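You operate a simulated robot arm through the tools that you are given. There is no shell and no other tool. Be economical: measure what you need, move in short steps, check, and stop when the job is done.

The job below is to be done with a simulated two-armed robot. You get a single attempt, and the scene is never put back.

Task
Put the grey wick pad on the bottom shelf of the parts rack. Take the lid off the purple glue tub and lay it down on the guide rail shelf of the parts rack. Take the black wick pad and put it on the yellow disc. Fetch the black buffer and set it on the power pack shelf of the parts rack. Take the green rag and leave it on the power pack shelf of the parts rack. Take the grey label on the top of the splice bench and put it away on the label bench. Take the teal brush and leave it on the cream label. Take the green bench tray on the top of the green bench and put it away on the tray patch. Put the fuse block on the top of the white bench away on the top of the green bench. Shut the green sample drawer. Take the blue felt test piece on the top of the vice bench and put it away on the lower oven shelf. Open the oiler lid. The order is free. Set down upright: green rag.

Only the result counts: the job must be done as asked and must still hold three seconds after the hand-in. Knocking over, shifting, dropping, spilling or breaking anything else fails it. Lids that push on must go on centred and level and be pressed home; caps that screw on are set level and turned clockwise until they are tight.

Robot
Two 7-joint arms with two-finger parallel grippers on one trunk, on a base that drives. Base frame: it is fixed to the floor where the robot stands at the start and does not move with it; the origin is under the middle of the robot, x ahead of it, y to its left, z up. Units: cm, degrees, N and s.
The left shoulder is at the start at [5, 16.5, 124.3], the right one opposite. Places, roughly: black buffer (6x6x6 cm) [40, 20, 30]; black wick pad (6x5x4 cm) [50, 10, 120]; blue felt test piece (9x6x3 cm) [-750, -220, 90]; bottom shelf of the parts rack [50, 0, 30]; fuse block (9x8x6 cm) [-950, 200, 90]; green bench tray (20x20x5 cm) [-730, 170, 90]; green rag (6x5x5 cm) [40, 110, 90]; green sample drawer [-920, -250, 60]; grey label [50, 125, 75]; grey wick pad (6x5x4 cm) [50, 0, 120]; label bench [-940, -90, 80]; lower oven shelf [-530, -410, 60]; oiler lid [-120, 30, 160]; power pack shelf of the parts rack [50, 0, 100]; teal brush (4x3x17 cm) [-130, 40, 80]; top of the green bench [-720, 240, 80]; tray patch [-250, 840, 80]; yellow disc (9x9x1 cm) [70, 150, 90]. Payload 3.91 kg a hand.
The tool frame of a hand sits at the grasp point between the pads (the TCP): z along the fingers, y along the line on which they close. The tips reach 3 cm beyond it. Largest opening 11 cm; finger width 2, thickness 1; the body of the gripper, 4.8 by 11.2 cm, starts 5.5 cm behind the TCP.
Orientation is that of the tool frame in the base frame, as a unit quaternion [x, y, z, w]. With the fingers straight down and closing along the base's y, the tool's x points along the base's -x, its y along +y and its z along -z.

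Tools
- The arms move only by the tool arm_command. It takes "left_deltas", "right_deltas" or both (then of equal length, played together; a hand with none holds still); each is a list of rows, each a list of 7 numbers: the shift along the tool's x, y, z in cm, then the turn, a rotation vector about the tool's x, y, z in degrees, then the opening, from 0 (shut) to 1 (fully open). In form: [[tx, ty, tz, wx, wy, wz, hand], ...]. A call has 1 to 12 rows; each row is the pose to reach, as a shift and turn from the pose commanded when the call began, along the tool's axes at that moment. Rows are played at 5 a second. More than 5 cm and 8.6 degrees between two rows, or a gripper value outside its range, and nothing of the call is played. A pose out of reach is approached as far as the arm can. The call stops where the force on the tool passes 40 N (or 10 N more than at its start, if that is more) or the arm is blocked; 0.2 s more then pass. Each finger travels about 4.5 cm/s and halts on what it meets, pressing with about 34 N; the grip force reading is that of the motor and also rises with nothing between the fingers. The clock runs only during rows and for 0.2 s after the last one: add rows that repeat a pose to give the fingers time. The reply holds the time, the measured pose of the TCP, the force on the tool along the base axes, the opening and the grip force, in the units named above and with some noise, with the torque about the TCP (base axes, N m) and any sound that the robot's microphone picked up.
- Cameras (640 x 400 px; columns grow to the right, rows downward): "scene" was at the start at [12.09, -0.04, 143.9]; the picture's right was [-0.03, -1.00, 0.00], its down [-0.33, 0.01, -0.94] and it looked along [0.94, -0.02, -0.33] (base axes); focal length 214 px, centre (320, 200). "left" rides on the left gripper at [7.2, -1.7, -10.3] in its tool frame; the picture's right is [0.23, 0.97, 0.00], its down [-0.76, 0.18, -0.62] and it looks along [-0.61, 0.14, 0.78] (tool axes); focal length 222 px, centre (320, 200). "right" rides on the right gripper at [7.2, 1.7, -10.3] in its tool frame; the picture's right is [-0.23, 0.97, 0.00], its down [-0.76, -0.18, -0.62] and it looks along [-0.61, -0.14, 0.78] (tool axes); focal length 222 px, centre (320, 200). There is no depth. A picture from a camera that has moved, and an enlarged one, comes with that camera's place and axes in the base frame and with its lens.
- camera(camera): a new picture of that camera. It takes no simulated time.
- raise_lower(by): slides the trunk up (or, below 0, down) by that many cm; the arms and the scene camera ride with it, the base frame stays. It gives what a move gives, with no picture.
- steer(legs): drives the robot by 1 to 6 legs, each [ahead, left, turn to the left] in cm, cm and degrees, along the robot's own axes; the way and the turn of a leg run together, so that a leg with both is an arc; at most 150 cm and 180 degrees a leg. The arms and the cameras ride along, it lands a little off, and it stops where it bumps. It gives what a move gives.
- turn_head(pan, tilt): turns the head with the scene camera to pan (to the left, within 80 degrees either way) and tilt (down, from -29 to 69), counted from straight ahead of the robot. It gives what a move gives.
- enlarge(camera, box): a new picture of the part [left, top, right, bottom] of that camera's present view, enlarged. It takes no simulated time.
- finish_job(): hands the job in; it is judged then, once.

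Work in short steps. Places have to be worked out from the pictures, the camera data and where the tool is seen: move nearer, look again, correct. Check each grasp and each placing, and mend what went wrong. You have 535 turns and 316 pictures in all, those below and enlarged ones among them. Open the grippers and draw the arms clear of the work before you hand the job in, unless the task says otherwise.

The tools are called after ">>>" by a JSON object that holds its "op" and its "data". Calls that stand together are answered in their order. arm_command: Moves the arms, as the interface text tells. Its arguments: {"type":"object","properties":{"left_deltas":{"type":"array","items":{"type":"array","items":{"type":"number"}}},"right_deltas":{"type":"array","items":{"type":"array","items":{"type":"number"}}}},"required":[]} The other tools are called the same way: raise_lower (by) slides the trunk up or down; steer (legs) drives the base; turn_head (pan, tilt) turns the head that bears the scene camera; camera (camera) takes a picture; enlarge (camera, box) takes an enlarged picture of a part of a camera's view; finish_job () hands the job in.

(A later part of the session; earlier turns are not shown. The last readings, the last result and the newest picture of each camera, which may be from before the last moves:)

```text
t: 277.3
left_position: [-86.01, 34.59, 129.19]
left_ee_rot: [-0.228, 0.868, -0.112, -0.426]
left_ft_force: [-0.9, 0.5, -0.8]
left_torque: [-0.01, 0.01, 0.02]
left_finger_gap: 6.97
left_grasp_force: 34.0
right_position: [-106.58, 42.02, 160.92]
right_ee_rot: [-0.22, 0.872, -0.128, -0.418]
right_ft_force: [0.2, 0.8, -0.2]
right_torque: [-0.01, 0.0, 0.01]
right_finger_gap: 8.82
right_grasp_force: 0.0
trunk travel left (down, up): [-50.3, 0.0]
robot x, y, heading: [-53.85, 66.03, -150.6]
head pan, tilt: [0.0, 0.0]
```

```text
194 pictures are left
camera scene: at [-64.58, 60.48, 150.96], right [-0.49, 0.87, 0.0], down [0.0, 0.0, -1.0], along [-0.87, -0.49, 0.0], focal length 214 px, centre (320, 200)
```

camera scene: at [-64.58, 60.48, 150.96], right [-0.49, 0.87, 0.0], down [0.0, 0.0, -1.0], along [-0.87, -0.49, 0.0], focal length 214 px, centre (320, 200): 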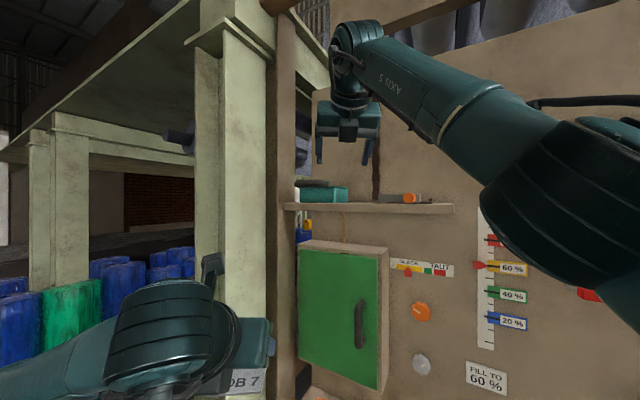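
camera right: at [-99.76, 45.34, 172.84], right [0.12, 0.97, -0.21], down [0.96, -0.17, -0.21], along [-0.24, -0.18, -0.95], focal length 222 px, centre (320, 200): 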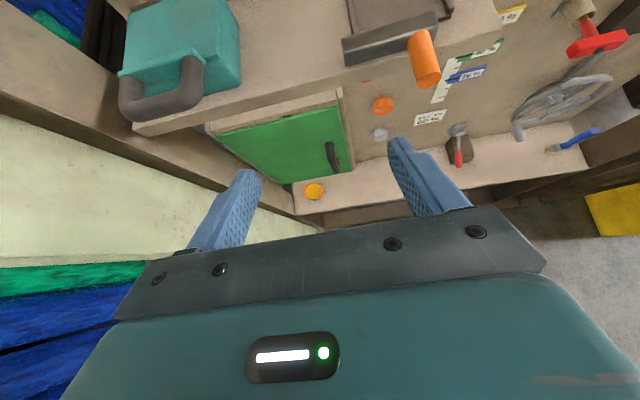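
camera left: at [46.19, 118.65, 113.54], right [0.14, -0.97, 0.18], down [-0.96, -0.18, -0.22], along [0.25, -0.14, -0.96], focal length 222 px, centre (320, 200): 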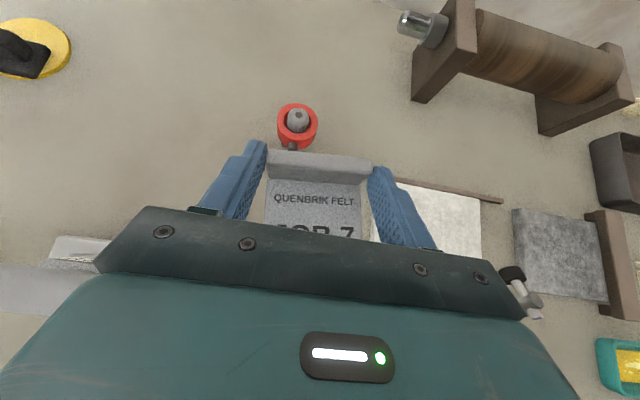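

Level the right tool to horizontal, close the fingers, and bring it to z≈151.5 in front of the handle.

>>> {"op": "arm_command", "data": {"right_deltas": [[-0.9, -1.4, 1.4, 0, 6, 0, 0.5], [-1.8, -2.8, 2.8, 0, 12, 0, 0.2], [-2.7, -4.2, 4.2, 0, 18, 0, 0], [-3.6, -5.6, 5.7, 0, 24, 0, 0], [-4.4, -7, 7.1, 0, 30, 0, 0], [-5.3, -8.3, 8.5, 0, 36, 0, 0], [-5.3, -8.3, 8.5, 0, 36, 0, 0]]}}

>>> {"op": "camera", "data": {"camera": "right"}}

>>> {"op": "camera", "data": {"camera": "scene"}}

```text
t: 278.9
left_position: [-85.96, 34.69, 129.33]
left_ee_rot: [-0.229, 0.868, -0.111, -0.426]
left_ft_force: [0.1, 0.0, -1.4]
left_torque: [-0.02, 0.0, 0.0]
left_finger_gap: 6.93
left_grasp_force: 33.5
right_position: [-105.44, 32.79, 151.9]
right_ee_rot: [-0.168, 0.7, -0.189, -0.668]
right_ft_force: [-0.3, -0.2, -0.4]
right_torque: [0.02, -0.01, 0.04]
right_finger_gap: 0.01
right_grasp_force: 34.3
trunk travel left (down, up): [-50.3, 0.0]
robot x, y, heading: [-54.5, 65.96, -150.5]
head pan, tilt: [0.0, 0.0]
```

```text
193 pictures are left
camera right: at [-97.45, 39.51, 159.37], right [-0.46, 0.85, -0.26], down [0.67, 0.14, -0.73], along [-0.58, -0.52, -0.63], focal length 222 px, centre (320, 200)
```

right: 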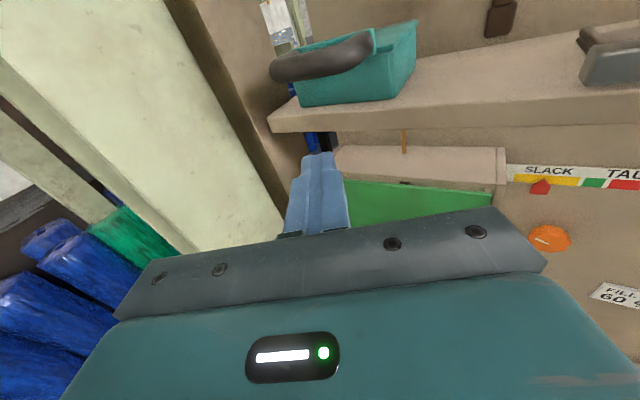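

```text
192 pictures are left
camera scene: at [-64.57, 60.53, 150.96], right [-0.49, 0.87, 0.0], down [0.0, 0.0, -1.0], along [-0.87, -0.49, 0.0], focal length 214 px, centre (320, 200)
```

scene: 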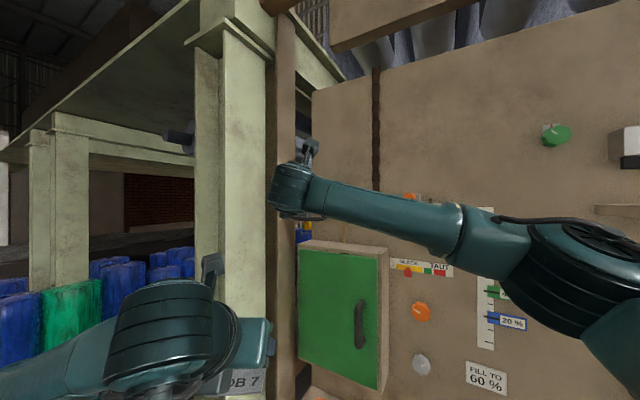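

Bar confirmed at ≈(-117.4,26.7,156). Retract the arm 8 and drive 20 ahead so the arm keeps room for the arc.

>>> {"op": "arm_command", "data": {"right_deltas": [[0, 0, -4, 0, 0, 0, 0], [0, 0, -8, 0, 0, 0, 0]]}}

>>> {"op": "steer", "data": {"legs": [[17, 0, 0]]}}

>>> {"op": "camera", "data": {"camera": "right"}}

>>> {"op": "camera", "data": {"camera": "scene"}}

```text
t: 279.5
left_position: [-85.97, 34.7, 129.23]
left_ee_rot: [-0.228, 0.868, -0.111, -0.426]
left_ft_force: [0.3, -0.2, -2.0]
left_torque: [0.0, 0.04, 0.02]
left_finger_gap: 6.98
left_grasp_force: 34.0
right_position: [-98.27, 36.75, 152.03]
right_ee_rot: [-0.169, 0.7, -0.189, -0.668]
right_ft_force: [0.3, 0.9, 0.3]
right_torque: [-0.02, 0.03, 0.0]
right_finger_gap: 0.01
right_grasp_force: 34.0
trunk travel left (down, up): [-50.3, 0.0]
robot x, y, heading: [-53.75, 66.25, -150.2]
head pan, tilt: [0.0, 0.0]
```

```text
t: 280.9
left_position: [-100.68, 26.11, 129.21]
left_ee_rot: [-0.23, 0.869, -0.112, -0.425]
left_ft_force: [-0.1, 0.1, -1.1]
left_torque: [-0.03, 0.0, -0.02]
left_finger_gap: 6.95
left_grasp_force: 33.7
right_position: [-113.08, 28.12, 152.08]
right_ee_rot: [-0.171, 0.699, -0.19, -0.667]
right_ft_force: [-0.7, -0.4, -0.5]
right_torque: [0.04, 0.0, -0.03]
right_finger_gap: 0.0
right_grasp_force: 34.0
trunk travel left (down, up): [-50.3, 0.0]
robot x, y, heading: [-68.79, 57.95, -150.3]
head pan, tilt: [0.0, 0.0]
```

```text
191 pictures are left
camera right: at [-105.13, 34.94, 159.66], right [-0.47, 0.84, -0.26], down [0.67, 0.14, -0.73], along [-0.58, -0.52, -0.63], focal length 222 px, centre (320, 200)
```

right: 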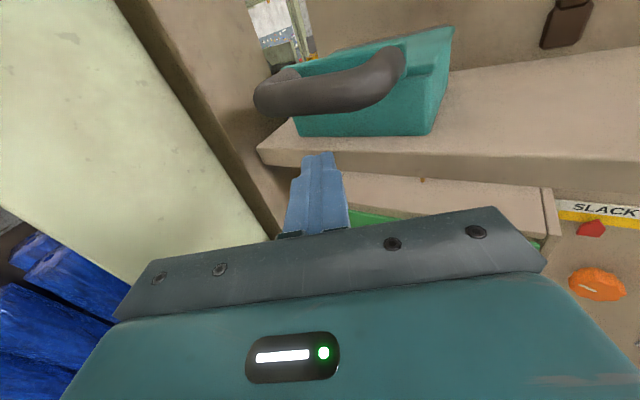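

```text
190 pictures are left
camera scene: at [-79.34, 52.08, 150.95], right [-0.49, 0.87, 0.0], down [0.0, 0.0, -1.0], along [-0.87, -0.49, 0.0], focal length 214 px, centre (320, 200)
```

scene: 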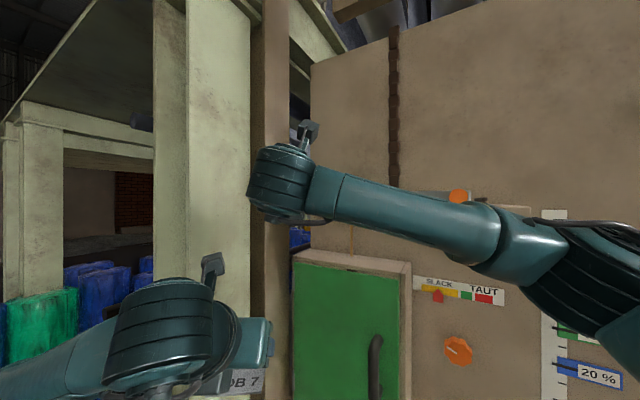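

Bar triangulated to (-117.3, ~27, 155.9); my finger top is at ≈153. Advance 3.3 beneath the bar.

>>> {"op": "arm_command", "data": {"right_deltas": [[0, 0, 1.7, 0, 0, 0, 0], [0, 0, 3.4, 0, 0, 0, 0], [0, 0, 3.4, 0, 0, 0, 0]]}}

>>> {"op": "camera", "data": {"camera": "right"}}

```text
t: 281.7
left_position: [-100.73, 26.1, 129.32]
left_ee_rot: [-0.23, 0.868, -0.113, -0.425]
left_ft_force: [0.9, 0.2, -1.1]
left_torque: [-0.01, 0.01, -0.02]
left_finger_gap: 6.96
left_grasp_force: 34.4
right_position: [-115.83, 26.49, 151.94]
right_ee_rot: [-0.171, 0.699, -0.19, -0.668]
right_ft_force: [0.0, 1.0, -0.1]
right_torque: [0.0, 0.03, -0.04]
right_finger_gap: 0.02
right_grasp_force: 33.9
trunk travel left (down, up): [-50.3, 0.0]
robot x, y, heading: [-68.86, 57.93, -150.5]
head pan, tilt: [0.0, 0.0]
```

```text
189 pictures are left
camera right: at [-108.01, 33.28, 159.58], right [-0.47, 0.84, -0.26], down [0.67, 0.14, -0.73], along [-0.58, -0.52, -0.63], focal length 222 px, centre (320, 200)
```

right: 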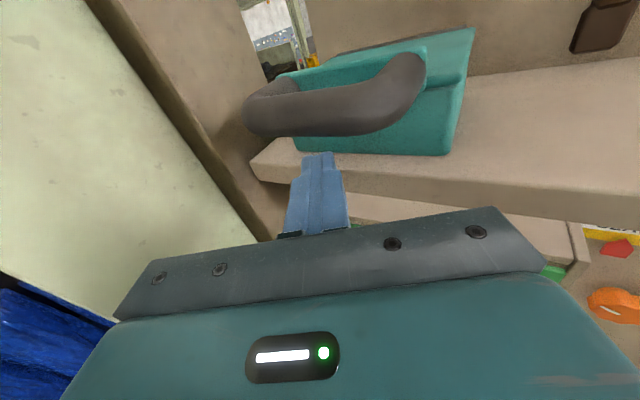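

Advance 1.6 more, then raise 1.5 to make contact.

>>> {"op": "arm_command", "data": {"right_deltas": [[0, 0, 1.6, 0, 0, 0, 0], [0.7, 0, 1.6, 0, 0, 0, 0], [1.4, 0, 1.6, 0, 0, 0, 0], [2.1, 0, 1.6, 0, 0, 0, 0], [2.8, 0, 1.6, 0, 0, 0, 0]]}}

>>> {"op": "camera", "data": {"camera": "right"}}

```text
t: 282.9
left_position: [-100.66, 26.12, 129.24]
left_ee_rot: [-0.23, 0.868, -0.112, -0.425]
left_ft_force: [0.5, 0.2, -0.1]
left_torque: [-0.02, 0.01, -0.06]
left_finger_gap: 6.96
left_grasp_force: 34.2
right_position: [-117.45, 25.75, 154.69]
right_ee_rot: [-0.171, 0.699, -0.19, -0.668]
right_ft_force: [0.0, 0.5, -0.9]
right_torque: [0.0, 0.0, 0.02]
right_finger_gap: 0.0
right_grasp_force: 34.0
trunk travel left (down, up): [-50.3, 0.0]
robot x, y, heading: [-68.85, 57.87, -150.2]
head pan, tilt: [0.0, 0.0]
```

```text
188 pictures are left
camera right: at [-109.54, 32.53, 162.32], right [-0.47, 0.84, -0.26], down [0.67, 0.14, -0.73], along [-0.58, -0.52, -0.63], focal length 222 px, centre (320, 200)
```

right: 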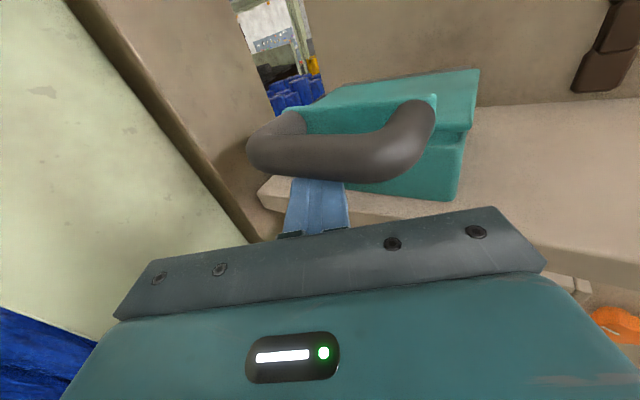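

Fingers are now under the bar. Raise in small steps.

>>> {"op": "arm_command", "data": {"right_deltas": [[0.7, 0, 0, 0, 0, 0, 0], [1.4, 0, 0, 0, 0, 0, 0], [2.1, 0, 0, 0, 0, 0, 0], [2.8, 0, 0.1, 0, 0, 0, 0], [3.5, 0, 0.2, 0, 0, 0, 0]]}}

>>> {"op": "camera", "data": {"camera": "right"}}

```text
t: 284.1
left_position: [-100.75, 26.14, 129.25]
left_ee_rot: [-0.23, 0.868, -0.112, -0.425]
left_ft_force: [-0.7, -0.4, -1.9]
left_torque: [-0.02, 0.01, -0.01]
left_finger_gap: 6.95
left_grasp_force: 34.0
right_position: [-117.71, 25.6, 158.32]
right_ee_rot: [-0.17, 0.699, -0.19, -0.668]
right_ft_force: [-0.8, -0.8, -0.6]
right_torque: [0.0, -0.01, -0.02]
right_finger_gap: 0.0
right_grasp_force: 34.3
trunk travel left (down, up): [-50.3, 0.0]
robot x, y, heading: [-68.76, 57.8, -150.4]
head pan, tilt: [0.0, 0.0]
```

```text
187 pictures are left
camera right: at [-109.9, 32.5, 165.82], right [-0.47, 0.84, -0.26], down [0.67, 0.14, -0.73], along [-0.58, -0.52, -0.63], focal length 222 px, centre (320, 200)
```

right: 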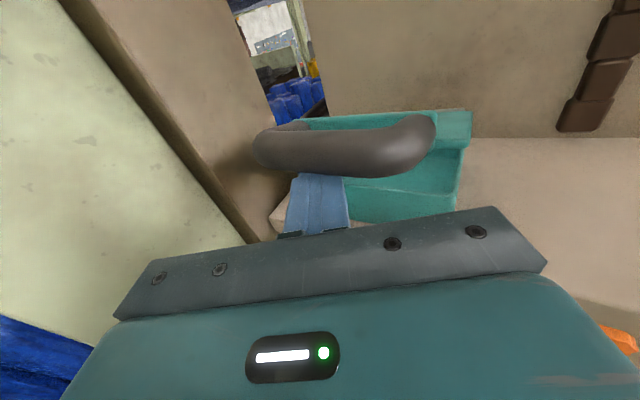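

The lid is opening. Continue along the arc (up and back), pitching the tool slightly up.

>>> {"op": "arm_command", "data": {"right_deltas": [[1.8, 0.2, 0.4, 0, 0, 0, 0], [3.5, 0.5, 0.8, 0, 4, 0, 0], [5, 0.8, 1.4, 0, 7, 0, 0], [6.5, 1.1, 2, 0, 10, 0, 0], [7.9, 1.6, 2.8, 0, 13, 0, 0], [9.2, 2, 3.6, 0, 16, 0, 0], [10.4, 2.6, 4.6, 0, 18, 0, 0], [11.6, 3.2, 5.7, 0, 20, 0, 0]]}}

>>> {"op": "camera", "data": {"camera": "right"}}

>>> {"op": "camera", "data": {"camera": "scene"}}

```text
t: 285.9
left_position: [-100.81, 26.2, 129.28]
left_ee_rot: [-0.23, 0.868, -0.112, -0.425]
left_ft_force: [0.1, 0.8, -0.7]
left_torque: [-0.03, 0.02, 0.06]
left_finger_gap: 6.96
left_grasp_force: 34.1
right_position: [-124.88, 25.92, 169.55]
right_ee_rot: [0.135, -0.572, 0.217, 0.779]
right_ft_force: [0.2, 0.3, 1.0]
right_torque: [-0.01, 0.01, -0.01]
right_finger_gap: 0.0
right_grasp_force: 34.3
trunk travel left (down, up): [-50.3, 0.0]
robot x, y, heading: [-68.57, 57.65, -150.2]
head pan, tilt: [0.0, 0.0]
```

```text
186 pictures are left
camera right: at [-115.18, 33.54, 173.19], right [-0.54, 0.81, -0.25], down [0.42, -0.01, -0.91], along [-0.74, -0.59, -0.33], focal length 222 px, centre (320, 200)
```

right: 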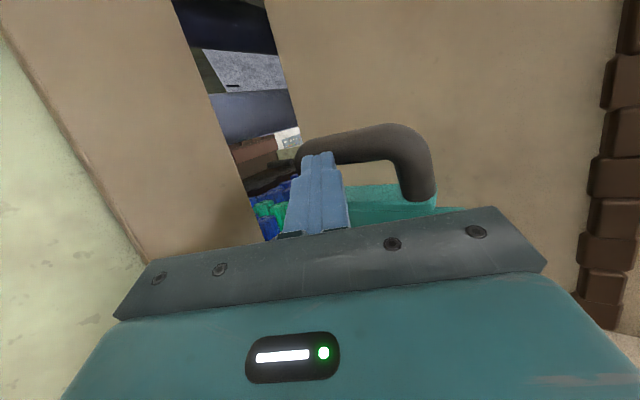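

```text
185 pictures are left
camera scene: at [-79.27, 52.11, 150.96], right [-0.49, 0.87, 0.0], down [0.0, 0.0, -1.0], along [-0.87, -0.49, 0.0], focal length 214 px, centre (320, 200)
```

scene: 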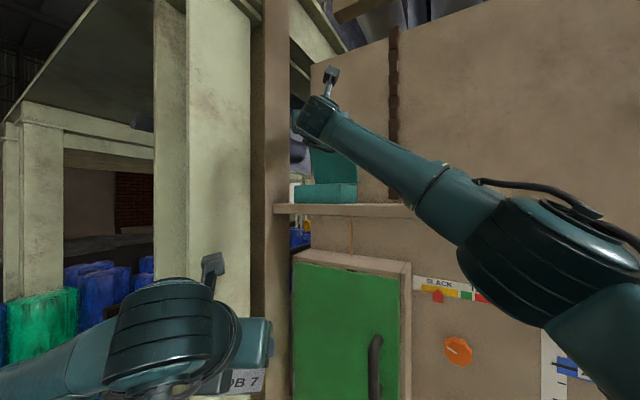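

The lid is around 70°. Push on backward about 8 cm until it goes past vertical / stops.

>>> {"op": "arm_command", "data": {"right_deltas": [[0, 0.9, 1.4, 0, 0, 0, 0], [-0.2, 1.8, 2.8, 0, 0, 0, 0], [-0.6, 2.8, 4.2, 0, 0, 0, 0], [-1.2, 3.8, 5.6, 0, 0, 0, 0], [-1.8, 4.6, 6.9, 0, 0, 0, 0]]}}

>>> {"op": "camera", "data": {"camera": "right"}}

>>> {"op": "camera", "data": {"camera": "scene"}}

```text
t: 287.1
left_position: [-100.6, 26.15, 129.27]
left_ee_rot: [-0.23, 0.868, -0.112, -0.426]
left_ft_force: [-0.1, 0.4, -0.6]
left_torque: [0.02, -0.02, 0.01]
left_finger_gap: 6.96
left_grasp_force: 34.2
right_position: [-130.62, 26.79, 169.29]
right_ee_rot: [0.137, -0.573, 0.218, 0.779]
right_ft_force: [0.2, -0.2, -0.1]
right_torque: [0.02, 0.03, -0.01]
right_finger_gap: 0.01
right_grasp_force: 34.6
right hand out of reach, approached as far as the arm can: row 3, 4, 5
trunk travel left (down, up): [-50.3, 0.0]
robot x, y, heading: [-68.92, 57.72, -150.3]
head pan, tilt: [0.0, 0.0]
```

```text
184 pictures are left
camera right: at [-120.97, 34.45, 172.9], right [-0.54, 0.81, -0.25], down [0.42, -0.01, -0.91], along [-0.73, -0.59, -0.33], focal length 222 px, centre (320, 200)
```

right: 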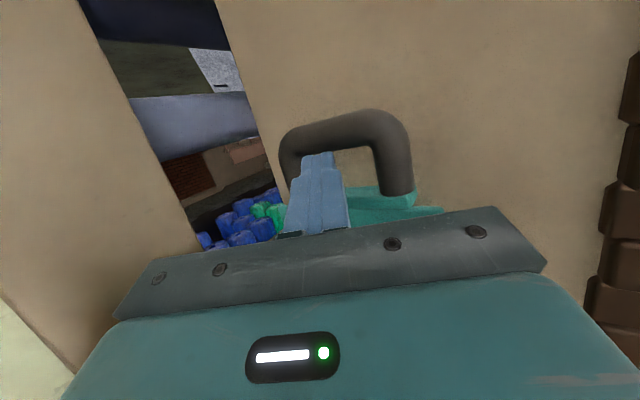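

```text
183 pictures are left
camera scene: at [-79.23, 52.08, 150.96], right [-0.49, 0.87, 0.0], down [0.0, 0.0, -1.0], along [-0.87, -0.49, 0.0], focal length 214 px, centre (320, 200)
```

scene: 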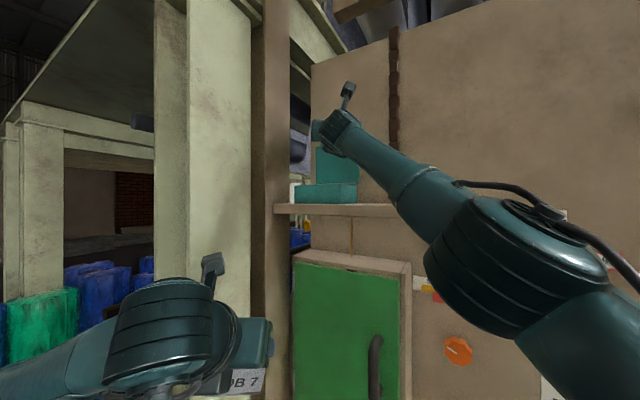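

Drive 4 ahead to push the lid further, watching force.

>>> {"op": "steer", "data": {"legs": [[4, -1, 0]]}}

>>> {"op": "camera", "data": {"camera": "right"}}

```text
t: 288.1
left_position: [-104.07, 25.44, 129.31]
left_ee_rot: [-0.229, 0.868, -0.112, -0.426]
left_ft_force: [-0.5, -0.6, -0.5]
left_torque: [0.0, 0.02, 0.0]
left_finger_gap: 6.95
left_grasp_force: 33.6
right_position: [-133.6, 25.81, 169.26]
right_ee_rot: [0.134, -0.575, 0.214, 0.779]
right_ft_force: [7.4, 7.7, -5.0]
right_torque: [-0.08, 0.0, -0.14]
right_finger_gap: 0.01
right_grasp_force: 33.5
trunk travel left (down, up): [-50.3, 0.0]
robot x, y, heading: [-72.21, 56.94, -150.4]
head pan, tilt: [0.0, 0.0]
stopped in leg 1: the force on the tool passed its limit (the readings are from after the stop); the commanded pose is now the measured one
```

```text
182 pictures are left
camera right: at [-123.91, 33.44, 173.06], right [-0.53, 0.81, -0.25], down [0.42, -0.01, -0.91], along [-0.74, -0.59, -0.33], focal length 222 px, centre (320, 200)
```

right: 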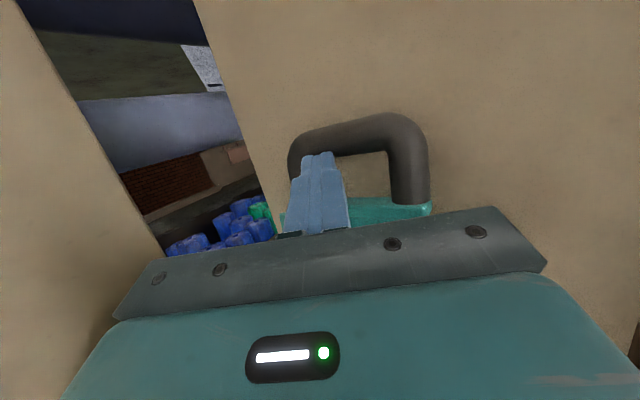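

The push met a stop. Back off 8 cm and see whether the lid stays open.

>>> {"op": "steer", "data": {"legs": [[-9, 0, 0]]}}

>>> {"op": "camera", "data": {"camera": "right"}}

```text
t: 289.2
left_position: [-96.47, 29.67, 129.34]
left_ee_rot: [-0.23, 0.868, -0.112, -0.425]
left_ft_force: [0.2, 0.3, -1.1]
left_torque: [-0.04, 0.0, -0.02]
left_finger_gap: 6.96
left_grasp_force: 34.3
right_position: [-125.96, 30.25, 169.28]
right_ee_rot: [0.135, -0.575, 0.214, 0.778]
right_ft_force: [0.6, 0.3, -0.6]
right_torque: [0.0, -0.02, -0.02]
right_finger_gap: 0.0
right_grasp_force: 34.0
trunk travel left (down, up): [-50.3, 0.0]
robot x, y, heading: [-64.39, 61.2, -150.5]
head pan, tilt: [0.0, 0.0]
```

```text
181 pictures are left
camera right: at [-116.33, 37.79, 172.95], right [-0.53, 0.81, -0.25], down [0.42, -0.01, -0.91], along [-0.74, -0.59, -0.34], focal length 222 px, centre (320, 200)
```

right: 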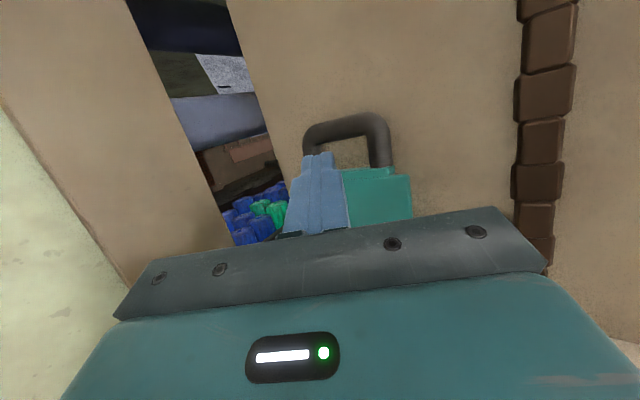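

Lid stays open. Back away and refold the right arm, then check from the scene camera.

>>> {"op": "steer", "data": {"legs": [[-18, -5, 0]]}}

>>> {"op": "arm_command", "data": {"right_deltas": [[0, 0, -3, 0, -6, 0, 0], [0, 1, -6, 0, -12, 0, 0], [-2, 2, -9, 0, -18, 0, 0], [-5, 4, -10, 0, -24, 0, 0], [-8, 6, -11, 0, -30, 0, 0.3], [-11, 8, -12, 0, -36, 0, 0.5], [-15, 9, -12, 0, -42, 0, 0.5], [-19, 10, -12, 0, -48, 0, 0.5], [-23, 11, -13, 0, -54, 0, 0.5]]}}

>>> {"op": "camera", "data": {"camera": "scene"}}

```text
t: 290.8
left_position: [-83.25, 42.78, 129.25]
left_ee_rot: [-0.229, 0.869, -0.111, -0.425]
left_ft_force: [0.3, 0.1, -1.0]
left_torque: [-0.01, 0.02, 0.01]
left_finger_gap: 6.94
left_grasp_force: 34.3
right_position: [-112.75, 43.37, 169.27]
right_ee_rot: [0.135, -0.575, 0.215, 0.778]
right_ft_force: [1.1, 0.1, 0.6]
right_torque: [0.0, -0.01, 0.01]
right_finger_gap: 0.0
right_grasp_force: 34.2
trunk travel left (down, up): [-50.3, 0.0]
robot x, y, heading: [-51.5, 74.32, -150.7]
head pan, tilt: [0.0, 0.0]
```

```text
t: 292.8
left_position: [-83.48, 42.81, 129.14]
left_ee_rot: [-0.231, 0.869, -0.112, -0.424]
left_ft_force: [-0.2, 0.1, -0.6]
left_torque: [0.02, -0.03, 0.01]
left_finger_gap: 6.93
left_grasp_force: 34.2
right_position: [-113.14, 54.73, 142.84]
right_ee_rot: [-0.217, 0.866, -0.13, -0.432]
right_ft_force: [-0.5, -0.3, -0.1]
right_torque: [0.03, 0.01, 0.0]
right_finger_gap: 5.51
right_grasp_force: 0.1
trunk travel left (down, up): [-50.3, 0.0]
robot x, y, heading: [-51.14, 74.56, -150.4]
head pan, tilt: [0.0, 0.0]
```

```text
180 pictures are left
camera scene: at [-61.94, 68.72, 150.96], right [-0.49, 0.87, 0.0], down [0.0, 0.0, -1.0], along [-0.87, -0.49, 0.0], focal length 214 px, centre (320, 200)
```

scene: 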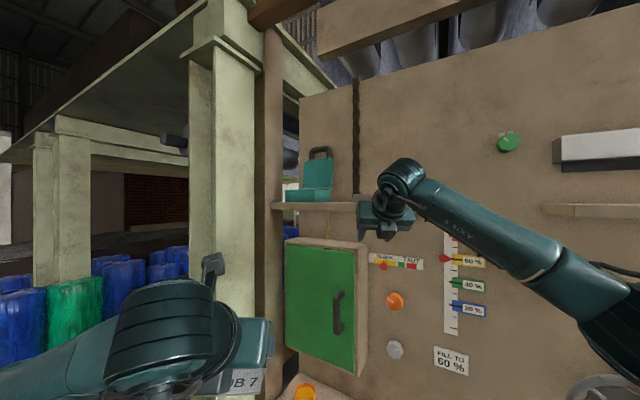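

Retract the right hand fully and turn to face the open floor (+y) to look for the route.

>>> {"op": "arm_command", "data": {"right_deltas": [[-4, 0.5, -1.3, 0, 0, 0, 0.5], [-8, 1, -2.6, 0, 0, 0, 0.5], [-12, 1.5, -3.9, 0, 0, 0, 0.5], [-16, 2, -5.2, 0, 0, 0, 0.5], [-20, 2.5, -6.5, 0, 0, 0, 0.5]]}}

>>> {"op": "steer", "data": {"legs": [[0, 0, -119.6]]}}

>>> {"op": "camera", "data": {"camera": "scene"}}

>>> {"op": "turn_head", "data": {"pan": 60, "tilt": 10}}

>>> {"op": "camera", "data": {"camera": "scene"}}

```text
t: 294.0
left_position: [-83.41, 42.74, 129.19]
left_ee_rot: [-0.23, 0.869, -0.112, -0.424]
left_ft_force: [0.3, 1.1, -1.3]
left_torque: [-0.04, 0.02, 0.01]
left_finger_gap: 6.91
left_grasp_force: 34.1
right_position: [-99.15, 64.87, 130.6]
right_ee_rot: [-0.217, 0.865, -0.131, -0.433]
right_ft_force: [-0.3, 0.3, 1.0]
right_torque: [0.01, -0.04, 0.02]
right_finger_gap: 5.48
right_grasp_force: 0.1
trunk travel left (down, up): [-50.3, 0.0]
robot x, y, heading: [-51.33, 74.32, -150.4]
head pan, tilt: [0.0, 0.0]
```

```text
t: 299.3
left_position: [-63.29, 117.82, 129.21]
left_ee_rot: [0.633, 0.638, 0.309, -0.31]
left_ft_force: [0.1, -0.1, -0.8]
left_torque: [0.01, 0.02, -0.01]
left_finger_gap: 6.93
left_grasp_force: 34.1
right_position: [-36.26, 120.81, 130.61]
right_ee_rot: [0.636, 0.626, 0.306, -0.332]
right_ft_force: [0.1, 0.2, 0.2]
right_torque: [0.0, -0.03, 0.01]
right_finger_gap: 5.5
right_grasp_force: 0.1
trunk travel left (down, up): [-50.3, 0.0]
robot x, y, heading: [-51.37, 74.68, 90.4]
head pan, tilt: [0.0, 0.0]
```

```text
179 pictures are left
camera scene: at [-51.54, 86.54, 150.96], right [1.0, 0.01, 0.0], down [0.0, 0.0, -1.0], along [-0.01, 1.0, 0.0], focal length 214 px, centre (320, 200)
```

scene: 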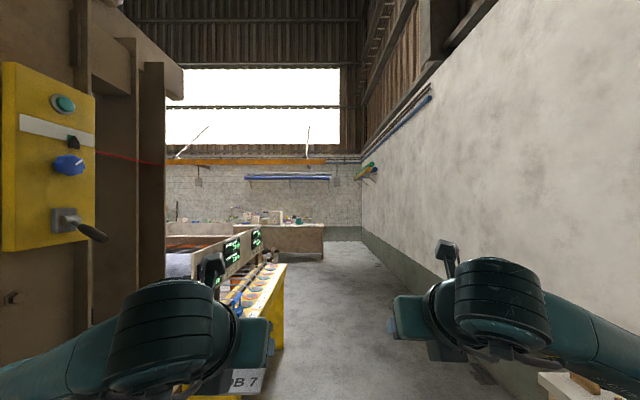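

```text
t: 300.6
left_position: [-63.38, 117.76, 129.19]
left_ee_rot: [0.633, 0.638, 0.309, -0.311]
left_ft_force: [0.0, -0.5, -0.8]
left_torque: [0.0, 0.0, 0.0]
left_finger_gap: 6.93
left_grasp_force: 34.7
right_position: [-36.21, 120.77, 130.6]
right_ee_rot: [0.636, 0.626, 0.306, -0.332]
right_ft_force: [0.1, -0.1, -0.3]
right_torque: [0.03, 0.01, 0.01]
right_finger_gap: 5.48
right_grasp_force: 0.0
trunk travel left (down, up): [-50.3, 0.0]
robot x, y, heading: [-51.36, 74.62, 90.1]
head pan, tilt: [60.0, 10.0]
```

```text
178 pictures are left
camera scene: at [-59.57, 82.15, 149.36], right [0.5, 0.87, 0.0], down [0.15, -0.09, -0.98], along [-0.86, 0.49, -0.17], focal length 214 px, centre (320, 200)
```

scene: 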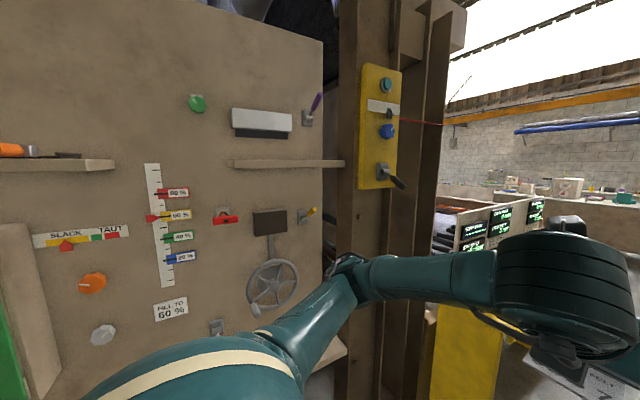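

A corridor leads along +y between the machine and the wall. Drive up it in stages.

>>> {"op": "steer", "data": {"legs": [[100, -10, 0], [150, -5, 0], [100, 0, 0]]}}

>>> {"op": "turn_head", "data": {"pan": 0, "tilt": 10}}

>>> {"op": "camera", "data": {"camera": "scene"}}

>>> {"op": "turn_head", "data": {"pan": 70, "tilt": 10}}

>>> {"op": "camera", "data": {"camera": "scene"}}

```text
refused: leg 2 is longer than a leg can be; nothing moved
```

```text
t: 301.9
left_position: [-63.3, 117.8, 129.11]
left_ee_rot: [0.633, 0.638, 0.309, -0.31]
left_ft_force: [-1.3, -0.4, -0.5]
left_torque: [0.01, 0.01, 0.02]
left_finger_gap: 6.94
left_grasp_force: 34.3
right_position: [-36.26, 120.79, 130.65]
right_ee_rot: [0.636, 0.625, 0.307, -0.331]
right_ft_force: [-0.4, -1.2, -0.4]
right_torque: [0.01, 0.0, 0.03]
right_finger_gap: 5.49
right_grasp_force: 0.0
trunk travel left (down, up): [-50.3, 0.0]
robot x, y, heading: [-51.44, 74.21, 90.2]
head pan, tilt: [0.0, 10.0]
```

```text
177 pictures are left
camera scene: at [-51.56, 86.83, 149.36], right [1.0, 0.01, 0.0], down [0.0, -0.17, -0.98], along [-0.01, 0.98, -0.17], focal length 214 px, centre (320, 200)
```

scene: 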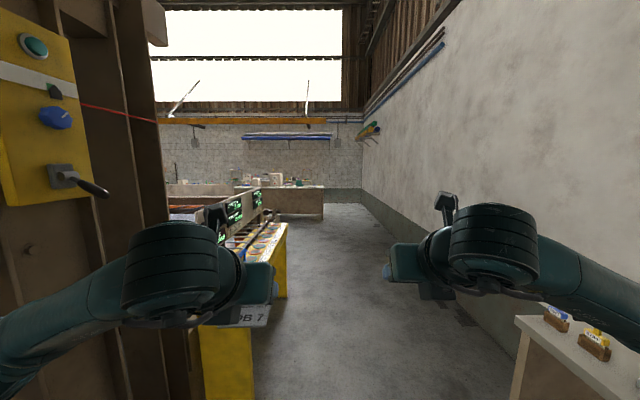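

```text
t: 303.3
left_position: [-63.33, 117.7, 129.26]
left_ee_rot: [0.633, 0.639, 0.308, -0.311]
left_ft_force: [0.0, 0.3, -1.0]
left_torque: [0.04, -0.02, 0.0]
left_finger_gap: 6.93
left_grasp_force: 33.7
right_position: [-36.29, 120.92, 130.64]
right_ee_rot: [0.636, 0.626, 0.306, -0.331]
right_ft_force: [-0.6, -0.2, -0.3]
right_torque: [0.0, 0.0, -0.01]
right_finger_gap: 5.48
right_grasp_force: 0.1
trunk travel left (down, up): [-50.3, 0.0]
robot x, y, heading: [-50.77, 74.14, 90.5]
head pan, tilt: [70.0, 10.0]
```

```text
176 pictures are left
camera scene: at [-60.25, 80.67, 149.36], right [0.34, 0.94, 0.0], down [0.16, -0.06, -0.98], along [-0.93, 0.33, -0.17], focal length 214 px, centre (320, 200)
```

scene: 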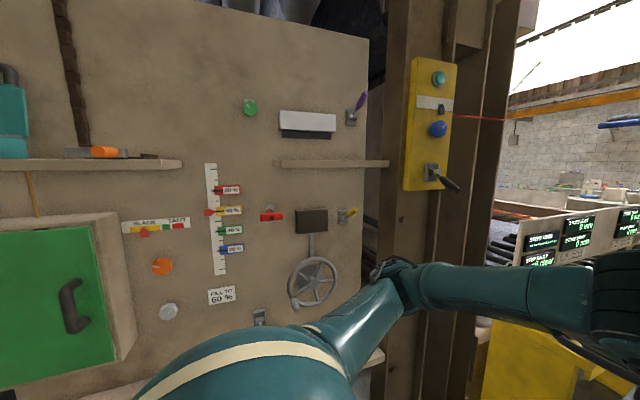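

>>> {"op": "steer", "data": {"legs": [[40, -14, 0], [145, 0, 0], [145, 0, 0]]}}

>>> {"op": "camera", "data": {"camera": "scene"}}

>>> {"op": "turn_head", "data": {"pan": 10, "tilt": 10}}

>>> {"op": "camera", "data": {"camera": "scene"}}

```text
t: 319.6
left_position: [-46.93, 449.45, 129.07]
left_ee_rot: [0.639, 0.632, 0.312, -0.308]
left_ft_force: [-0.5, -0.6, -0.8]
left_torque: [0.01, 0.02, 0.03]
left_finger_gap: 6.92
left_grasp_force: 34.6
right_position: [-19.86, 452.02, 130.69]
right_ee_rot: [0.642, 0.619, 0.311, -0.328]
right_ft_force: [0.6, -0.5, -0.7]
right_torque: [0.01, 0.02, 0.0]
right_finger_gap: 5.49
right_grasp_force: 0.2
trunk travel left (down, up): [-50.3, 0.0]
robot x, y, heading: [-35.96, 405.93, 89.3]
head pan, tilt: [70.0, 10.0]
```

```text
175 pictures are left
camera scene: at [-44.59, 412.33, 149.36], right [0.35, 0.94, 0.0], down [0.16, -0.06, -0.98], along [-0.92, 0.35, -0.17], focal length 214 px, centre (320, 200)
```

scene: 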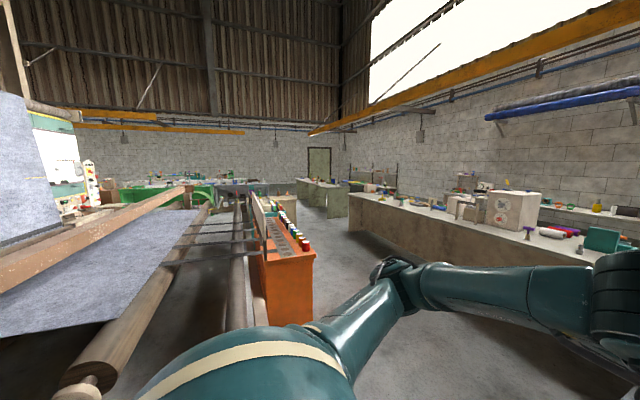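

```text
t: 320.9
left_position: [-47.0, 449.4, 129.23]
left_ee_rot: [0.639, 0.632, 0.312, -0.308]
left_ft_force: [-0.1, 0.6, -0.9]
left_torque: [0.04, 0.01, 0.02]
left_finger_gap: 6.93
left_grasp_force: 33.1
right_position: [-19.93, 452.04, 130.7]
right_ee_rot: [0.642, 0.62, 0.31, -0.328]
right_ft_force: [-0.2, -0.9, 0.4]
right_torque: [0.0, 0.0, 0.01]
right_finger_gap: 5.49
right_grasp_force: 0.1
trunk travel left (down, up): [-50.3, 0.0]
robot x, y, heading: [-35.8, 406.1, 89.3]
head pan, tilt: [10.0, 10.0]
```

```text
174 pictures are left
camera scene: at [-37.4, 418.2, 149.36], right [0.99, 0.16, 0.0], down [0.03, -0.17, -0.98], along [-0.16, 0.97, -0.17], focal length 214 px, centre (320, 200)
```

scene: 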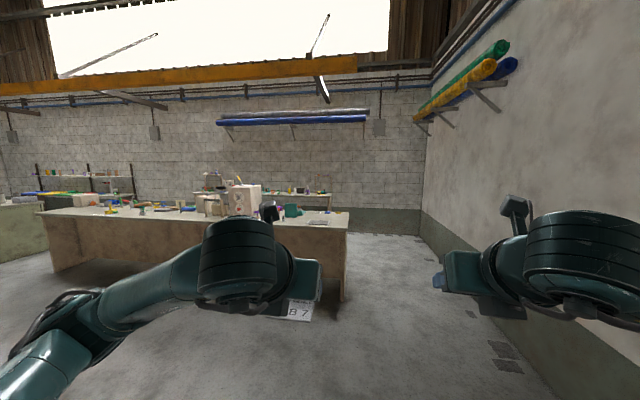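

Open room: an aisle runs along y≈555 toward −x. Go up, turn left and look.

>>> {"op": "steer", "data": {"legs": [[147, 0, 0], [0, 0, 90.7]]}}

>>> {"op": "turn_head", "data": {"pan": 0, "tilt": 10}}

>>> {"op": "camera", "data": {"camera": "scene"}}

```text
t: 332.0
left_position: [-77.17, 539.79, 129.2]
left_ee_rot: [0.002, 0.899, 0.001, -0.438]
left_ft_force: [0.1, 0.2, -1.1]
left_torque: [-0.02, 0.0, 0.01]
left_finger_gap: 6.91
left_grasp_force: 34.1
right_position: [-79.94, 566.8, 130.57]
right_ee_rot: [0.013, 0.892, -0.013, -0.451]
right_ft_force: [-0.8, -0.3, 0.0]
right_torque: [0.04, 0.03, 0.02]
right_finger_gap: 5.5
right_grasp_force: 0.1
trunk travel left (down, up): [-50.3, 0.0]
robot x, y, heading: [-33.86, 550.76, 179.4]
head pan, tilt: [10.0, 10.0]
```

```text
t: 332.7
left_position: [-77.13, 539.66, 129.18]
left_ee_rot: [0.003, 0.899, 0.002, -0.438]
left_ft_force: [0.1, -0.1, -0.1]
left_torque: [-0.01, 0.01, 0.0]
left_finger_gap: 6.9
left_grasp_force: 34.0
right_position: [-80.0, 566.89, 130.66]
right_ee_rot: [0.013, 0.892, -0.014, -0.451]
right_ft_force: [-1.3, 0.0, -0.2]
right_torque: [0.03, 0.0, 0.01]
right_finger_gap: 5.52
right_grasp_force: 0.0
trunk travel left (down, up): [-50.3, 0.0]
robot x, y, heading: [-33.64, 551.16, 179.4]
head pan, tilt: [0.0, 10.0]
```

```text
173 pictures are left
camera scene: at [-46.06, 551.43, 149.36], right [0.01, 1.0, 0.0], down [0.17, 0.0, -0.98], along [-0.98, 0.01, -0.17], focal length 214 px, centre (320, 200)
```

scene: 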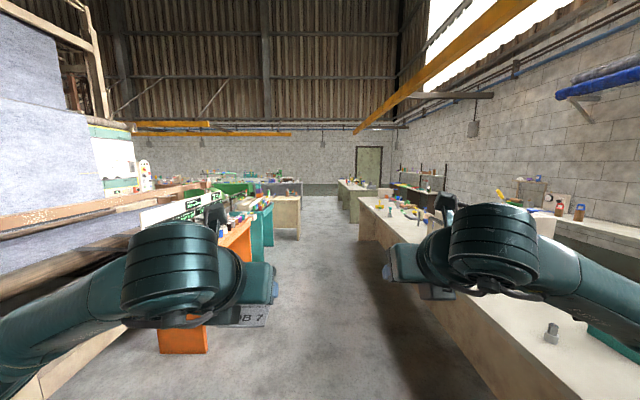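

Aisle is clear. Drive 435 cm along it.

>>> {"op": "steer", "data": {"legs": [[148, 0, 0.4], [148, 0, 0], [148, 0, 0]]}}

>>> {"op": "camera", "data": {"camera": "scene"}}

>>> {"op": "turn_head", "data": {"pan": 55, "tilt": 10}}

>>> {"op": "camera", "data": {"camera": "scene"}}

```text
t: 353.9
left_position: [-520.09, 539.88, 129.22]
left_ee_rot: [-0.003, 0.899, -0.001, -0.438]
left_ft_force: [0.5, -0.1, -0.9]
left_torque: [-0.03, 0.01, 0.02]
left_finger_gap: 6.95
left_grasp_force: 33.6
right_position: [-523.17, 566.97, 130.57]
right_ee_rot: [0.008, 0.892, -0.017, -0.451]
right_ft_force: [-0.7, 0.1, -0.5]
right_torque: [-0.02, 0.02, 0.0]
right_finger_gap: 5.49
right_grasp_force: 0.1
trunk travel left (down, up): [-50.3, 0.0]
robot x, y, heading: [-476.58, 551.77, -179.4]
head pan, tilt: [0.0, 10.0]
```

```text
172 pictures are left
camera scene: at [-489.11, 552.03, 149.36], right [0.0, 1.0, 0.0], down [0.17, 0.0, -0.98], along [-0.98, 0.0, -0.17], focal length 214 px, centre (320, 200)
```

scene: 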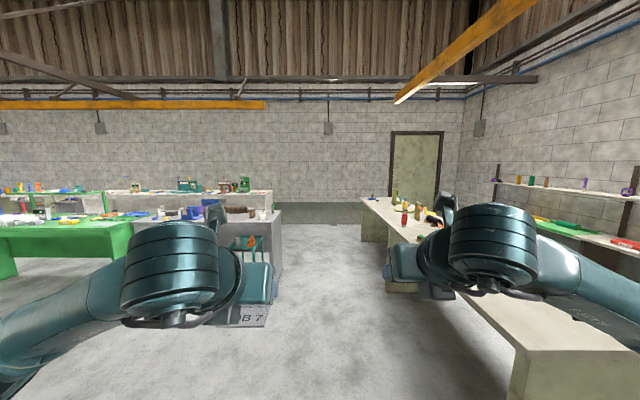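

```text
t: 355.1
left_position: [-520.07, 540.04, 129.22]
left_ee_rot: [-0.003, 0.899, -0.001, -0.439]
left_ft_force: [0.5, 0.3, -1.2]
left_torque: [0.0, 0.03, -0.01]
left_finger_gap: 6.94
left_grasp_force: 34.1
right_position: [-523.2, 567.0, 130.65]
right_ee_rot: [0.007, 0.892, -0.017, -0.452]
right_ft_force: [-0.7, -0.6, 0.7]
right_torque: [-0.03, -0.01, -0.03]
right_finger_gap: 5.5
right_grasp_force: 0.1
trunk travel left (down, up): [-50.3, 0.0]
robot x, y, heading: [-476.22, 551.87, -179.6]
head pan, tilt: [55.0, 10.0]
```

```text
171 pictures are left
camera scene: at [-485.09, 544.44, 149.36], right [-0.82, 0.57, 0.0], down [0.1, 0.14, -0.98], along [-0.56, -0.81, -0.17], focal length 214 px, centre (320, 200)
```

scene: 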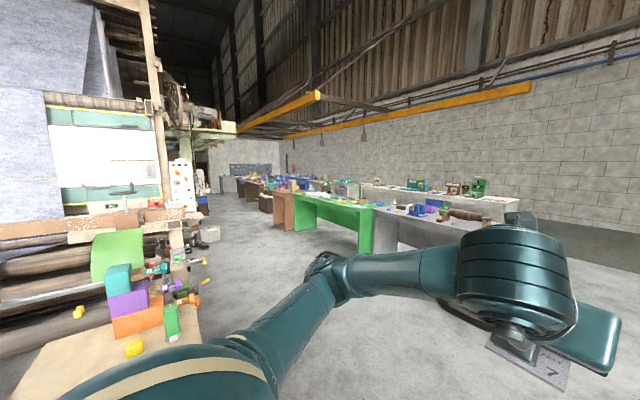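

Continue ahead to x≈-700 and look at the benches on the left.

>>> {"op": "steer", "data": {"legs": [[140, 0, 0], [100, 0, 0]]}}

>>> {"op": "camera", "data": {"camera": "scene"}}

```text
t: 366.9
left_position: [-760.5, 537.86, 129.16]
left_ee_rot: [-0.006, 0.899, -0.002, -0.439]
left_ft_force: [-0.1, 0.2, -0.8]
left_torque: [-0.01, 0.03, 0.0]
left_finger_gap: 6.92
left_grasp_force: 33.5
right_position: [-763.74, 565.02, 130.65]
right_ee_rot: [0.004, 0.893, -0.019, -0.451]
right_ft_force: [0.2, -0.1, 0.5]
right_torque: [0.0, 0.01, 0.0]
right_finger_gap: 5.51
right_grasp_force: 0.1
trunk travel left (down, up): [-50.3, 0.0]
robot x, y, heading: [-717.17, 550.45, -179.3]
head pan, tilt: [55.0, 10.0]
```

```text
170 pictures are left
camera scene: at [-725.53, 542.7, 149.36], right [-0.83, 0.56, 0.0], down [0.1, 0.14, -0.98], along [-0.55, -0.81, -0.17], focal length 214 px, centre (320, 200)
```

scene: 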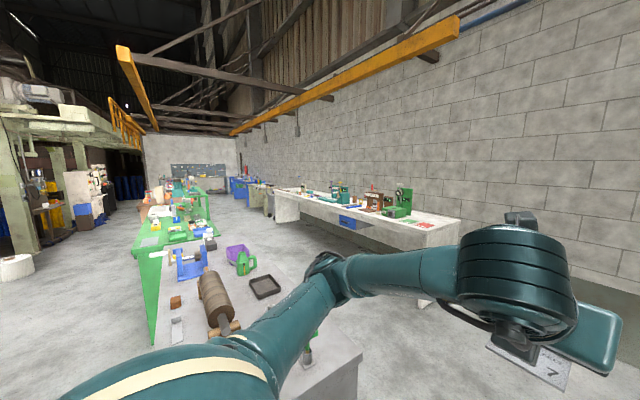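

Drive to x≈-833, turn to −y down the back aisle toward the white bench.

>>> {"op": "steer", "data": {"legs": [[116, 0, 0], [0, 0, 89.3], [130, 0, 0]]}}

>>> {"op": "turn_head", "data": {"pan": -35, "tilt": 20}}

>>> {"op": "camera", "data": {"camera": "scene"}}

```text
t: 382.8
left_position: [-819.59, 375.01, 129.11]
left_ee_rot: [0.64, -0.631, 0.312, 0.308]
left_ft_force: [0.5, -0.2, -1.5]
left_torque: [0.0, -0.02, -0.02]
left_finger_gap: 6.92
left_grasp_force: 34.6
right_position: [-846.58, 371.88, 130.67]
right_ee_rot: [-0.627, 0.634, -0.332, -0.306]
right_ft_force: [-0.2, 0.9, 0.4]
right_torque: [-0.01, -0.01, 0.02]
right_finger_gap: 5.47
right_grasp_force: 0.1
trunk travel left (down, up): [-50.3, 0.0]
robot x, y, heading: [-831.54, 418.54, -89.1]
head pan, tilt: [55.0, 10.0]
```

```text
t: 384.4
left_position: [-819.62, 375.04, 129.16]
left_ee_rot: [0.64, -0.63, 0.313, 0.308]
left_ft_force: [0.6, -0.1, -1.1]
left_torque: [-0.03, -0.01, 0.0]
left_finger_gap: 6.91
left_grasp_force: 34.1
right_position: [-846.57, 371.83, 130.63]
right_ee_rot: [-0.628, 0.634, -0.332, -0.305]
right_ft_force: [0.7, 0.2, -1.1]
right_torque: [0.0, -0.03, 0.0]
right_finger_gap: 5.5
right_grasp_force: 0.1
trunk travel left (down, up): [-50.3, 0.0]
robot x, y, heading: [-831.46, 418.54, -89.2]
head pan, tilt: [-35.0, 20.0]
```

```text
169 pictures are left
camera scene: at [-837.23, 407.94, 147.73], right [-0.83, 0.56, 0.0], down [0.19, 0.28, -0.94], along [-0.53, -0.78, -0.34], focal length 214 px, centre (320, 200)
```

scene: 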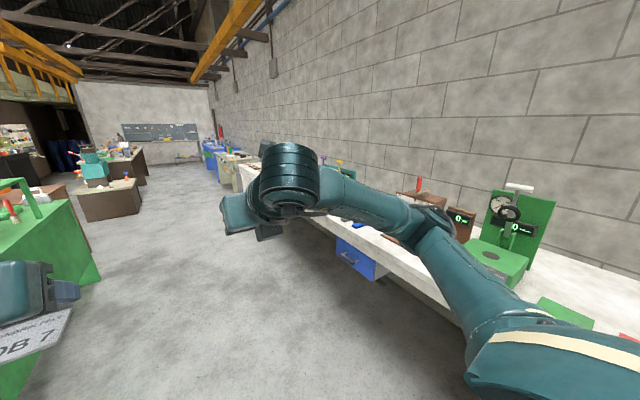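

Continue to y≈225 and look at the white bench there.

>>> {"op": "steer", "data": {"legs": [[110, 0, 0], [80, 0, 0]]}}

>>> {"op": "turn_head", "data": {"pan": -75, "tilt": 25}}

>>> {"op": "camera", "data": {"camera": "scene"}}

>>> {"op": "turn_head", "data": {"pan": 60, "tilt": 25}}

>>> {"op": "camera", "data": {"camera": "scene"}}

```text
t: 394.0
left_position: [-818.15, 183.95, 129.12]
left_ee_rot: [0.638, -0.633, 0.311, 0.31]
left_ft_force: [0.2, -0.4, -0.7]
left_torque: [-0.04, -0.01, 0.0]
left_finger_gap: 6.9
left_grasp_force: 33.9
right_position: [-845.12, 180.93, 130.82]
right_ee_rot: [-0.625, 0.636, -0.331, -0.307]
right_ft_force: [-0.5, 0.0, -0.1]
right_torque: [0.01, -0.02, 0.0]
right_finger_gap: 5.5
right_grasp_force: 0.0
trunk travel left (down, up): [-50.3, 0.0]
robot x, y, heading: [-830.07, 227.51, -89.6]
head pan, tilt: [-35.0, 20.0]
```

```text
t: 395.1
left_position: [-818.23, 183.98, 129.2]
left_ee_rot: [0.638, -0.632, 0.311, 0.309]
left_ft_force: [0.0, -1.0, -0.4]
left_torque: [0.01, -0.05, -0.02]
left_finger_gap: 6.88
left_grasp_force: 34.4
right_position: [-845.29, 180.86, 130.8]
right_ee_rot: [-0.625, 0.637, -0.33, -0.307]
right_ft_force: [-0.7, 0.3, -0.3]
right_torque: [-0.01, 0.01, 0.0]
right_finger_gap: 5.5
right_grasp_force: 0.0
trunk travel left (down, up): [-50.3, 0.0]
robot x, y, heading: [-830.21, 227.42, -89.6]
head pan, tilt: [-75.0, 25.0]
```

```text
168 pictures are left
camera scene: at [-839.21, 222.12, 146.92], right [-0.27, 0.96, 0.0], down [0.41, 0.11, -0.91], along [-0.87, -0.24, -0.42], focal length 214 px, centre (320, 200)
```

scene: 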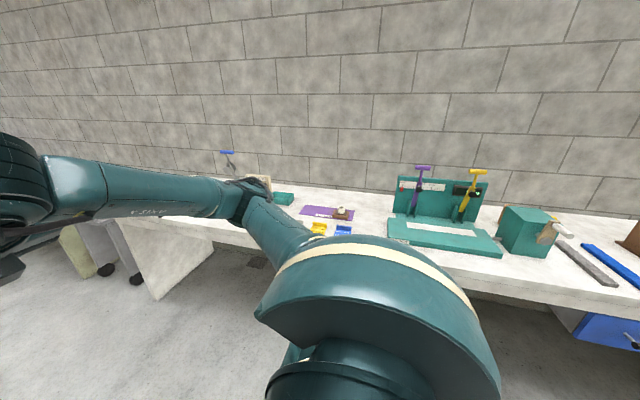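

```text
t: 397.3
left_position: [-818.09, 183.97, 129.32]
left_ee_rot: [0.638, -0.633, 0.311, 0.309]
left_ft_force: [-0.3, 0.3, -1.0]
left_torque: [0.01, -0.01, -0.01]
left_finger_gap: 6.89
left_grasp_force: 34.7
right_position: [-845.27, 180.87, 130.6]
right_ee_rot: [-0.625, 0.636, -0.331, -0.307]
right_ft_force: [-0.2, 0.2, 0.1]
right_torque: [0.04, -0.04, -0.01]
right_finger_gap: 5.49
right_grasp_force: 0.0
trunk travel left (down, up): [-50.3, 0.0]
robot x, y, heading: [-830.28, 227.35, -89.4]
head pan, tilt: [60.0, 25.0]
```

```text
167 pictures are left
camera scene: at [-822.33, 220.01, 146.92], right [-0.49, -0.87, 0.0], down [-0.37, 0.21, -0.91], along [0.79, -0.45, -0.42], focal length 214 px, centre (320, 200)
```

scene: 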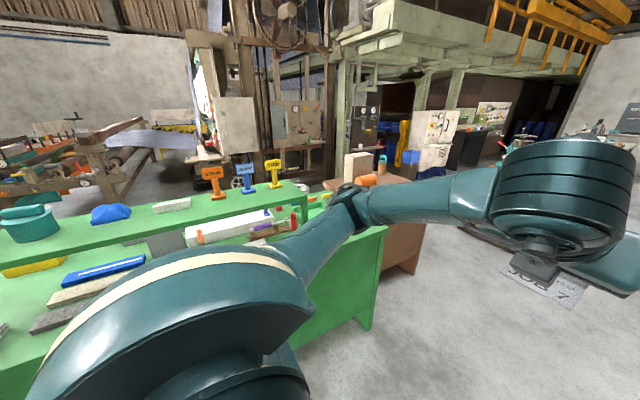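

Fuse block spotted on the purple mat at ≈(-948,203); bench front edge ≈ x -905. I drive to y≈197 and turn to face the white bench.

>>> {"op": "steer", "data": {"legs": [[30, 0, 0], [0, 0, -90.4]]}}

>>> {"op": "turn_head", "data": {"pan": 0, "tilt": 35}}

>>> {"op": "camera", "data": {"camera": "scene"}}

```text
t: 403.1
left_position: [-873.43, 185.68, 129.27]
left_ee_rot: [-0.001, 0.899, 0.0, -0.438]
left_ft_force: [-0.2, -0.3, -1.2]
left_torque: [0.01, -0.02, 0.03]
left_finger_gap: 6.91
left_grasp_force: 33.6
right_position: [-876.33, 212.79, 130.79]
right_ee_rot: [0.01, 0.892, -0.016, -0.452]
right_ft_force: [0.4, -0.4, -0.5]
right_torque: [0.03, 0.02, 0.01]
right_finger_gap: 5.48
right_grasp_force: 0.1
trunk travel left (down, up): [-50.3, 0.0]
robot x, y, heading: [-830.13, 197.52, -180.1]
head pan, tilt: [60.0, 25.0]
```

```text
t: 404.4
left_position: [-873.43, 185.73, 129.23]
left_ee_rot: [-0.002, 0.899, 0.0, -0.439]
left_ft_force: [-0.2, 0.4, -0.9]
left_torque: [0.02, 0.05, 0.0]
left_finger_gap: 6.93
left_grasp_force: 34.2
right_position: [-876.37, 212.72, 130.58]
right_ee_rot: [0.01, 0.892, -0.016, -0.451]
right_ft_force: [0.5, -1.1, -0.7]
right_torque: [0.02, 0.01, 0.02]
right_finger_gap: 5.5
right_grasp_force: 0.1
trunk travel left (down, up): [-50.3, 0.0]
robot x, y, heading: [-830.1, 197.86, -179.6]
head pan, tilt: [0.0, 35.0]
```

```text
166 pictures are left
camera scene: at [-841.9, 197.58, 145.35], right [0.0, 1.0, 0.0], down [0.57, 0.0, -0.82], along [-0.82, 0.0, -0.57], focal length 214 px, centre (320, 200)
```

scene: 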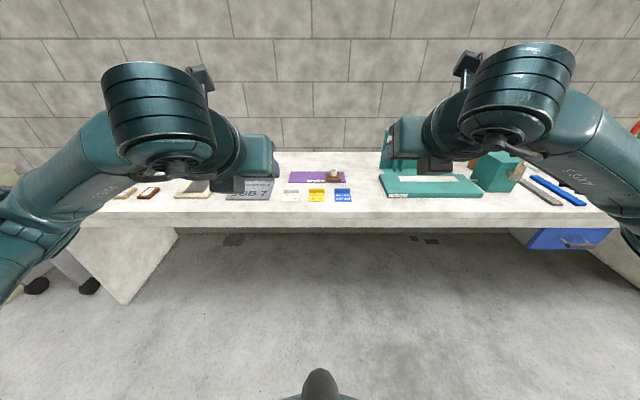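

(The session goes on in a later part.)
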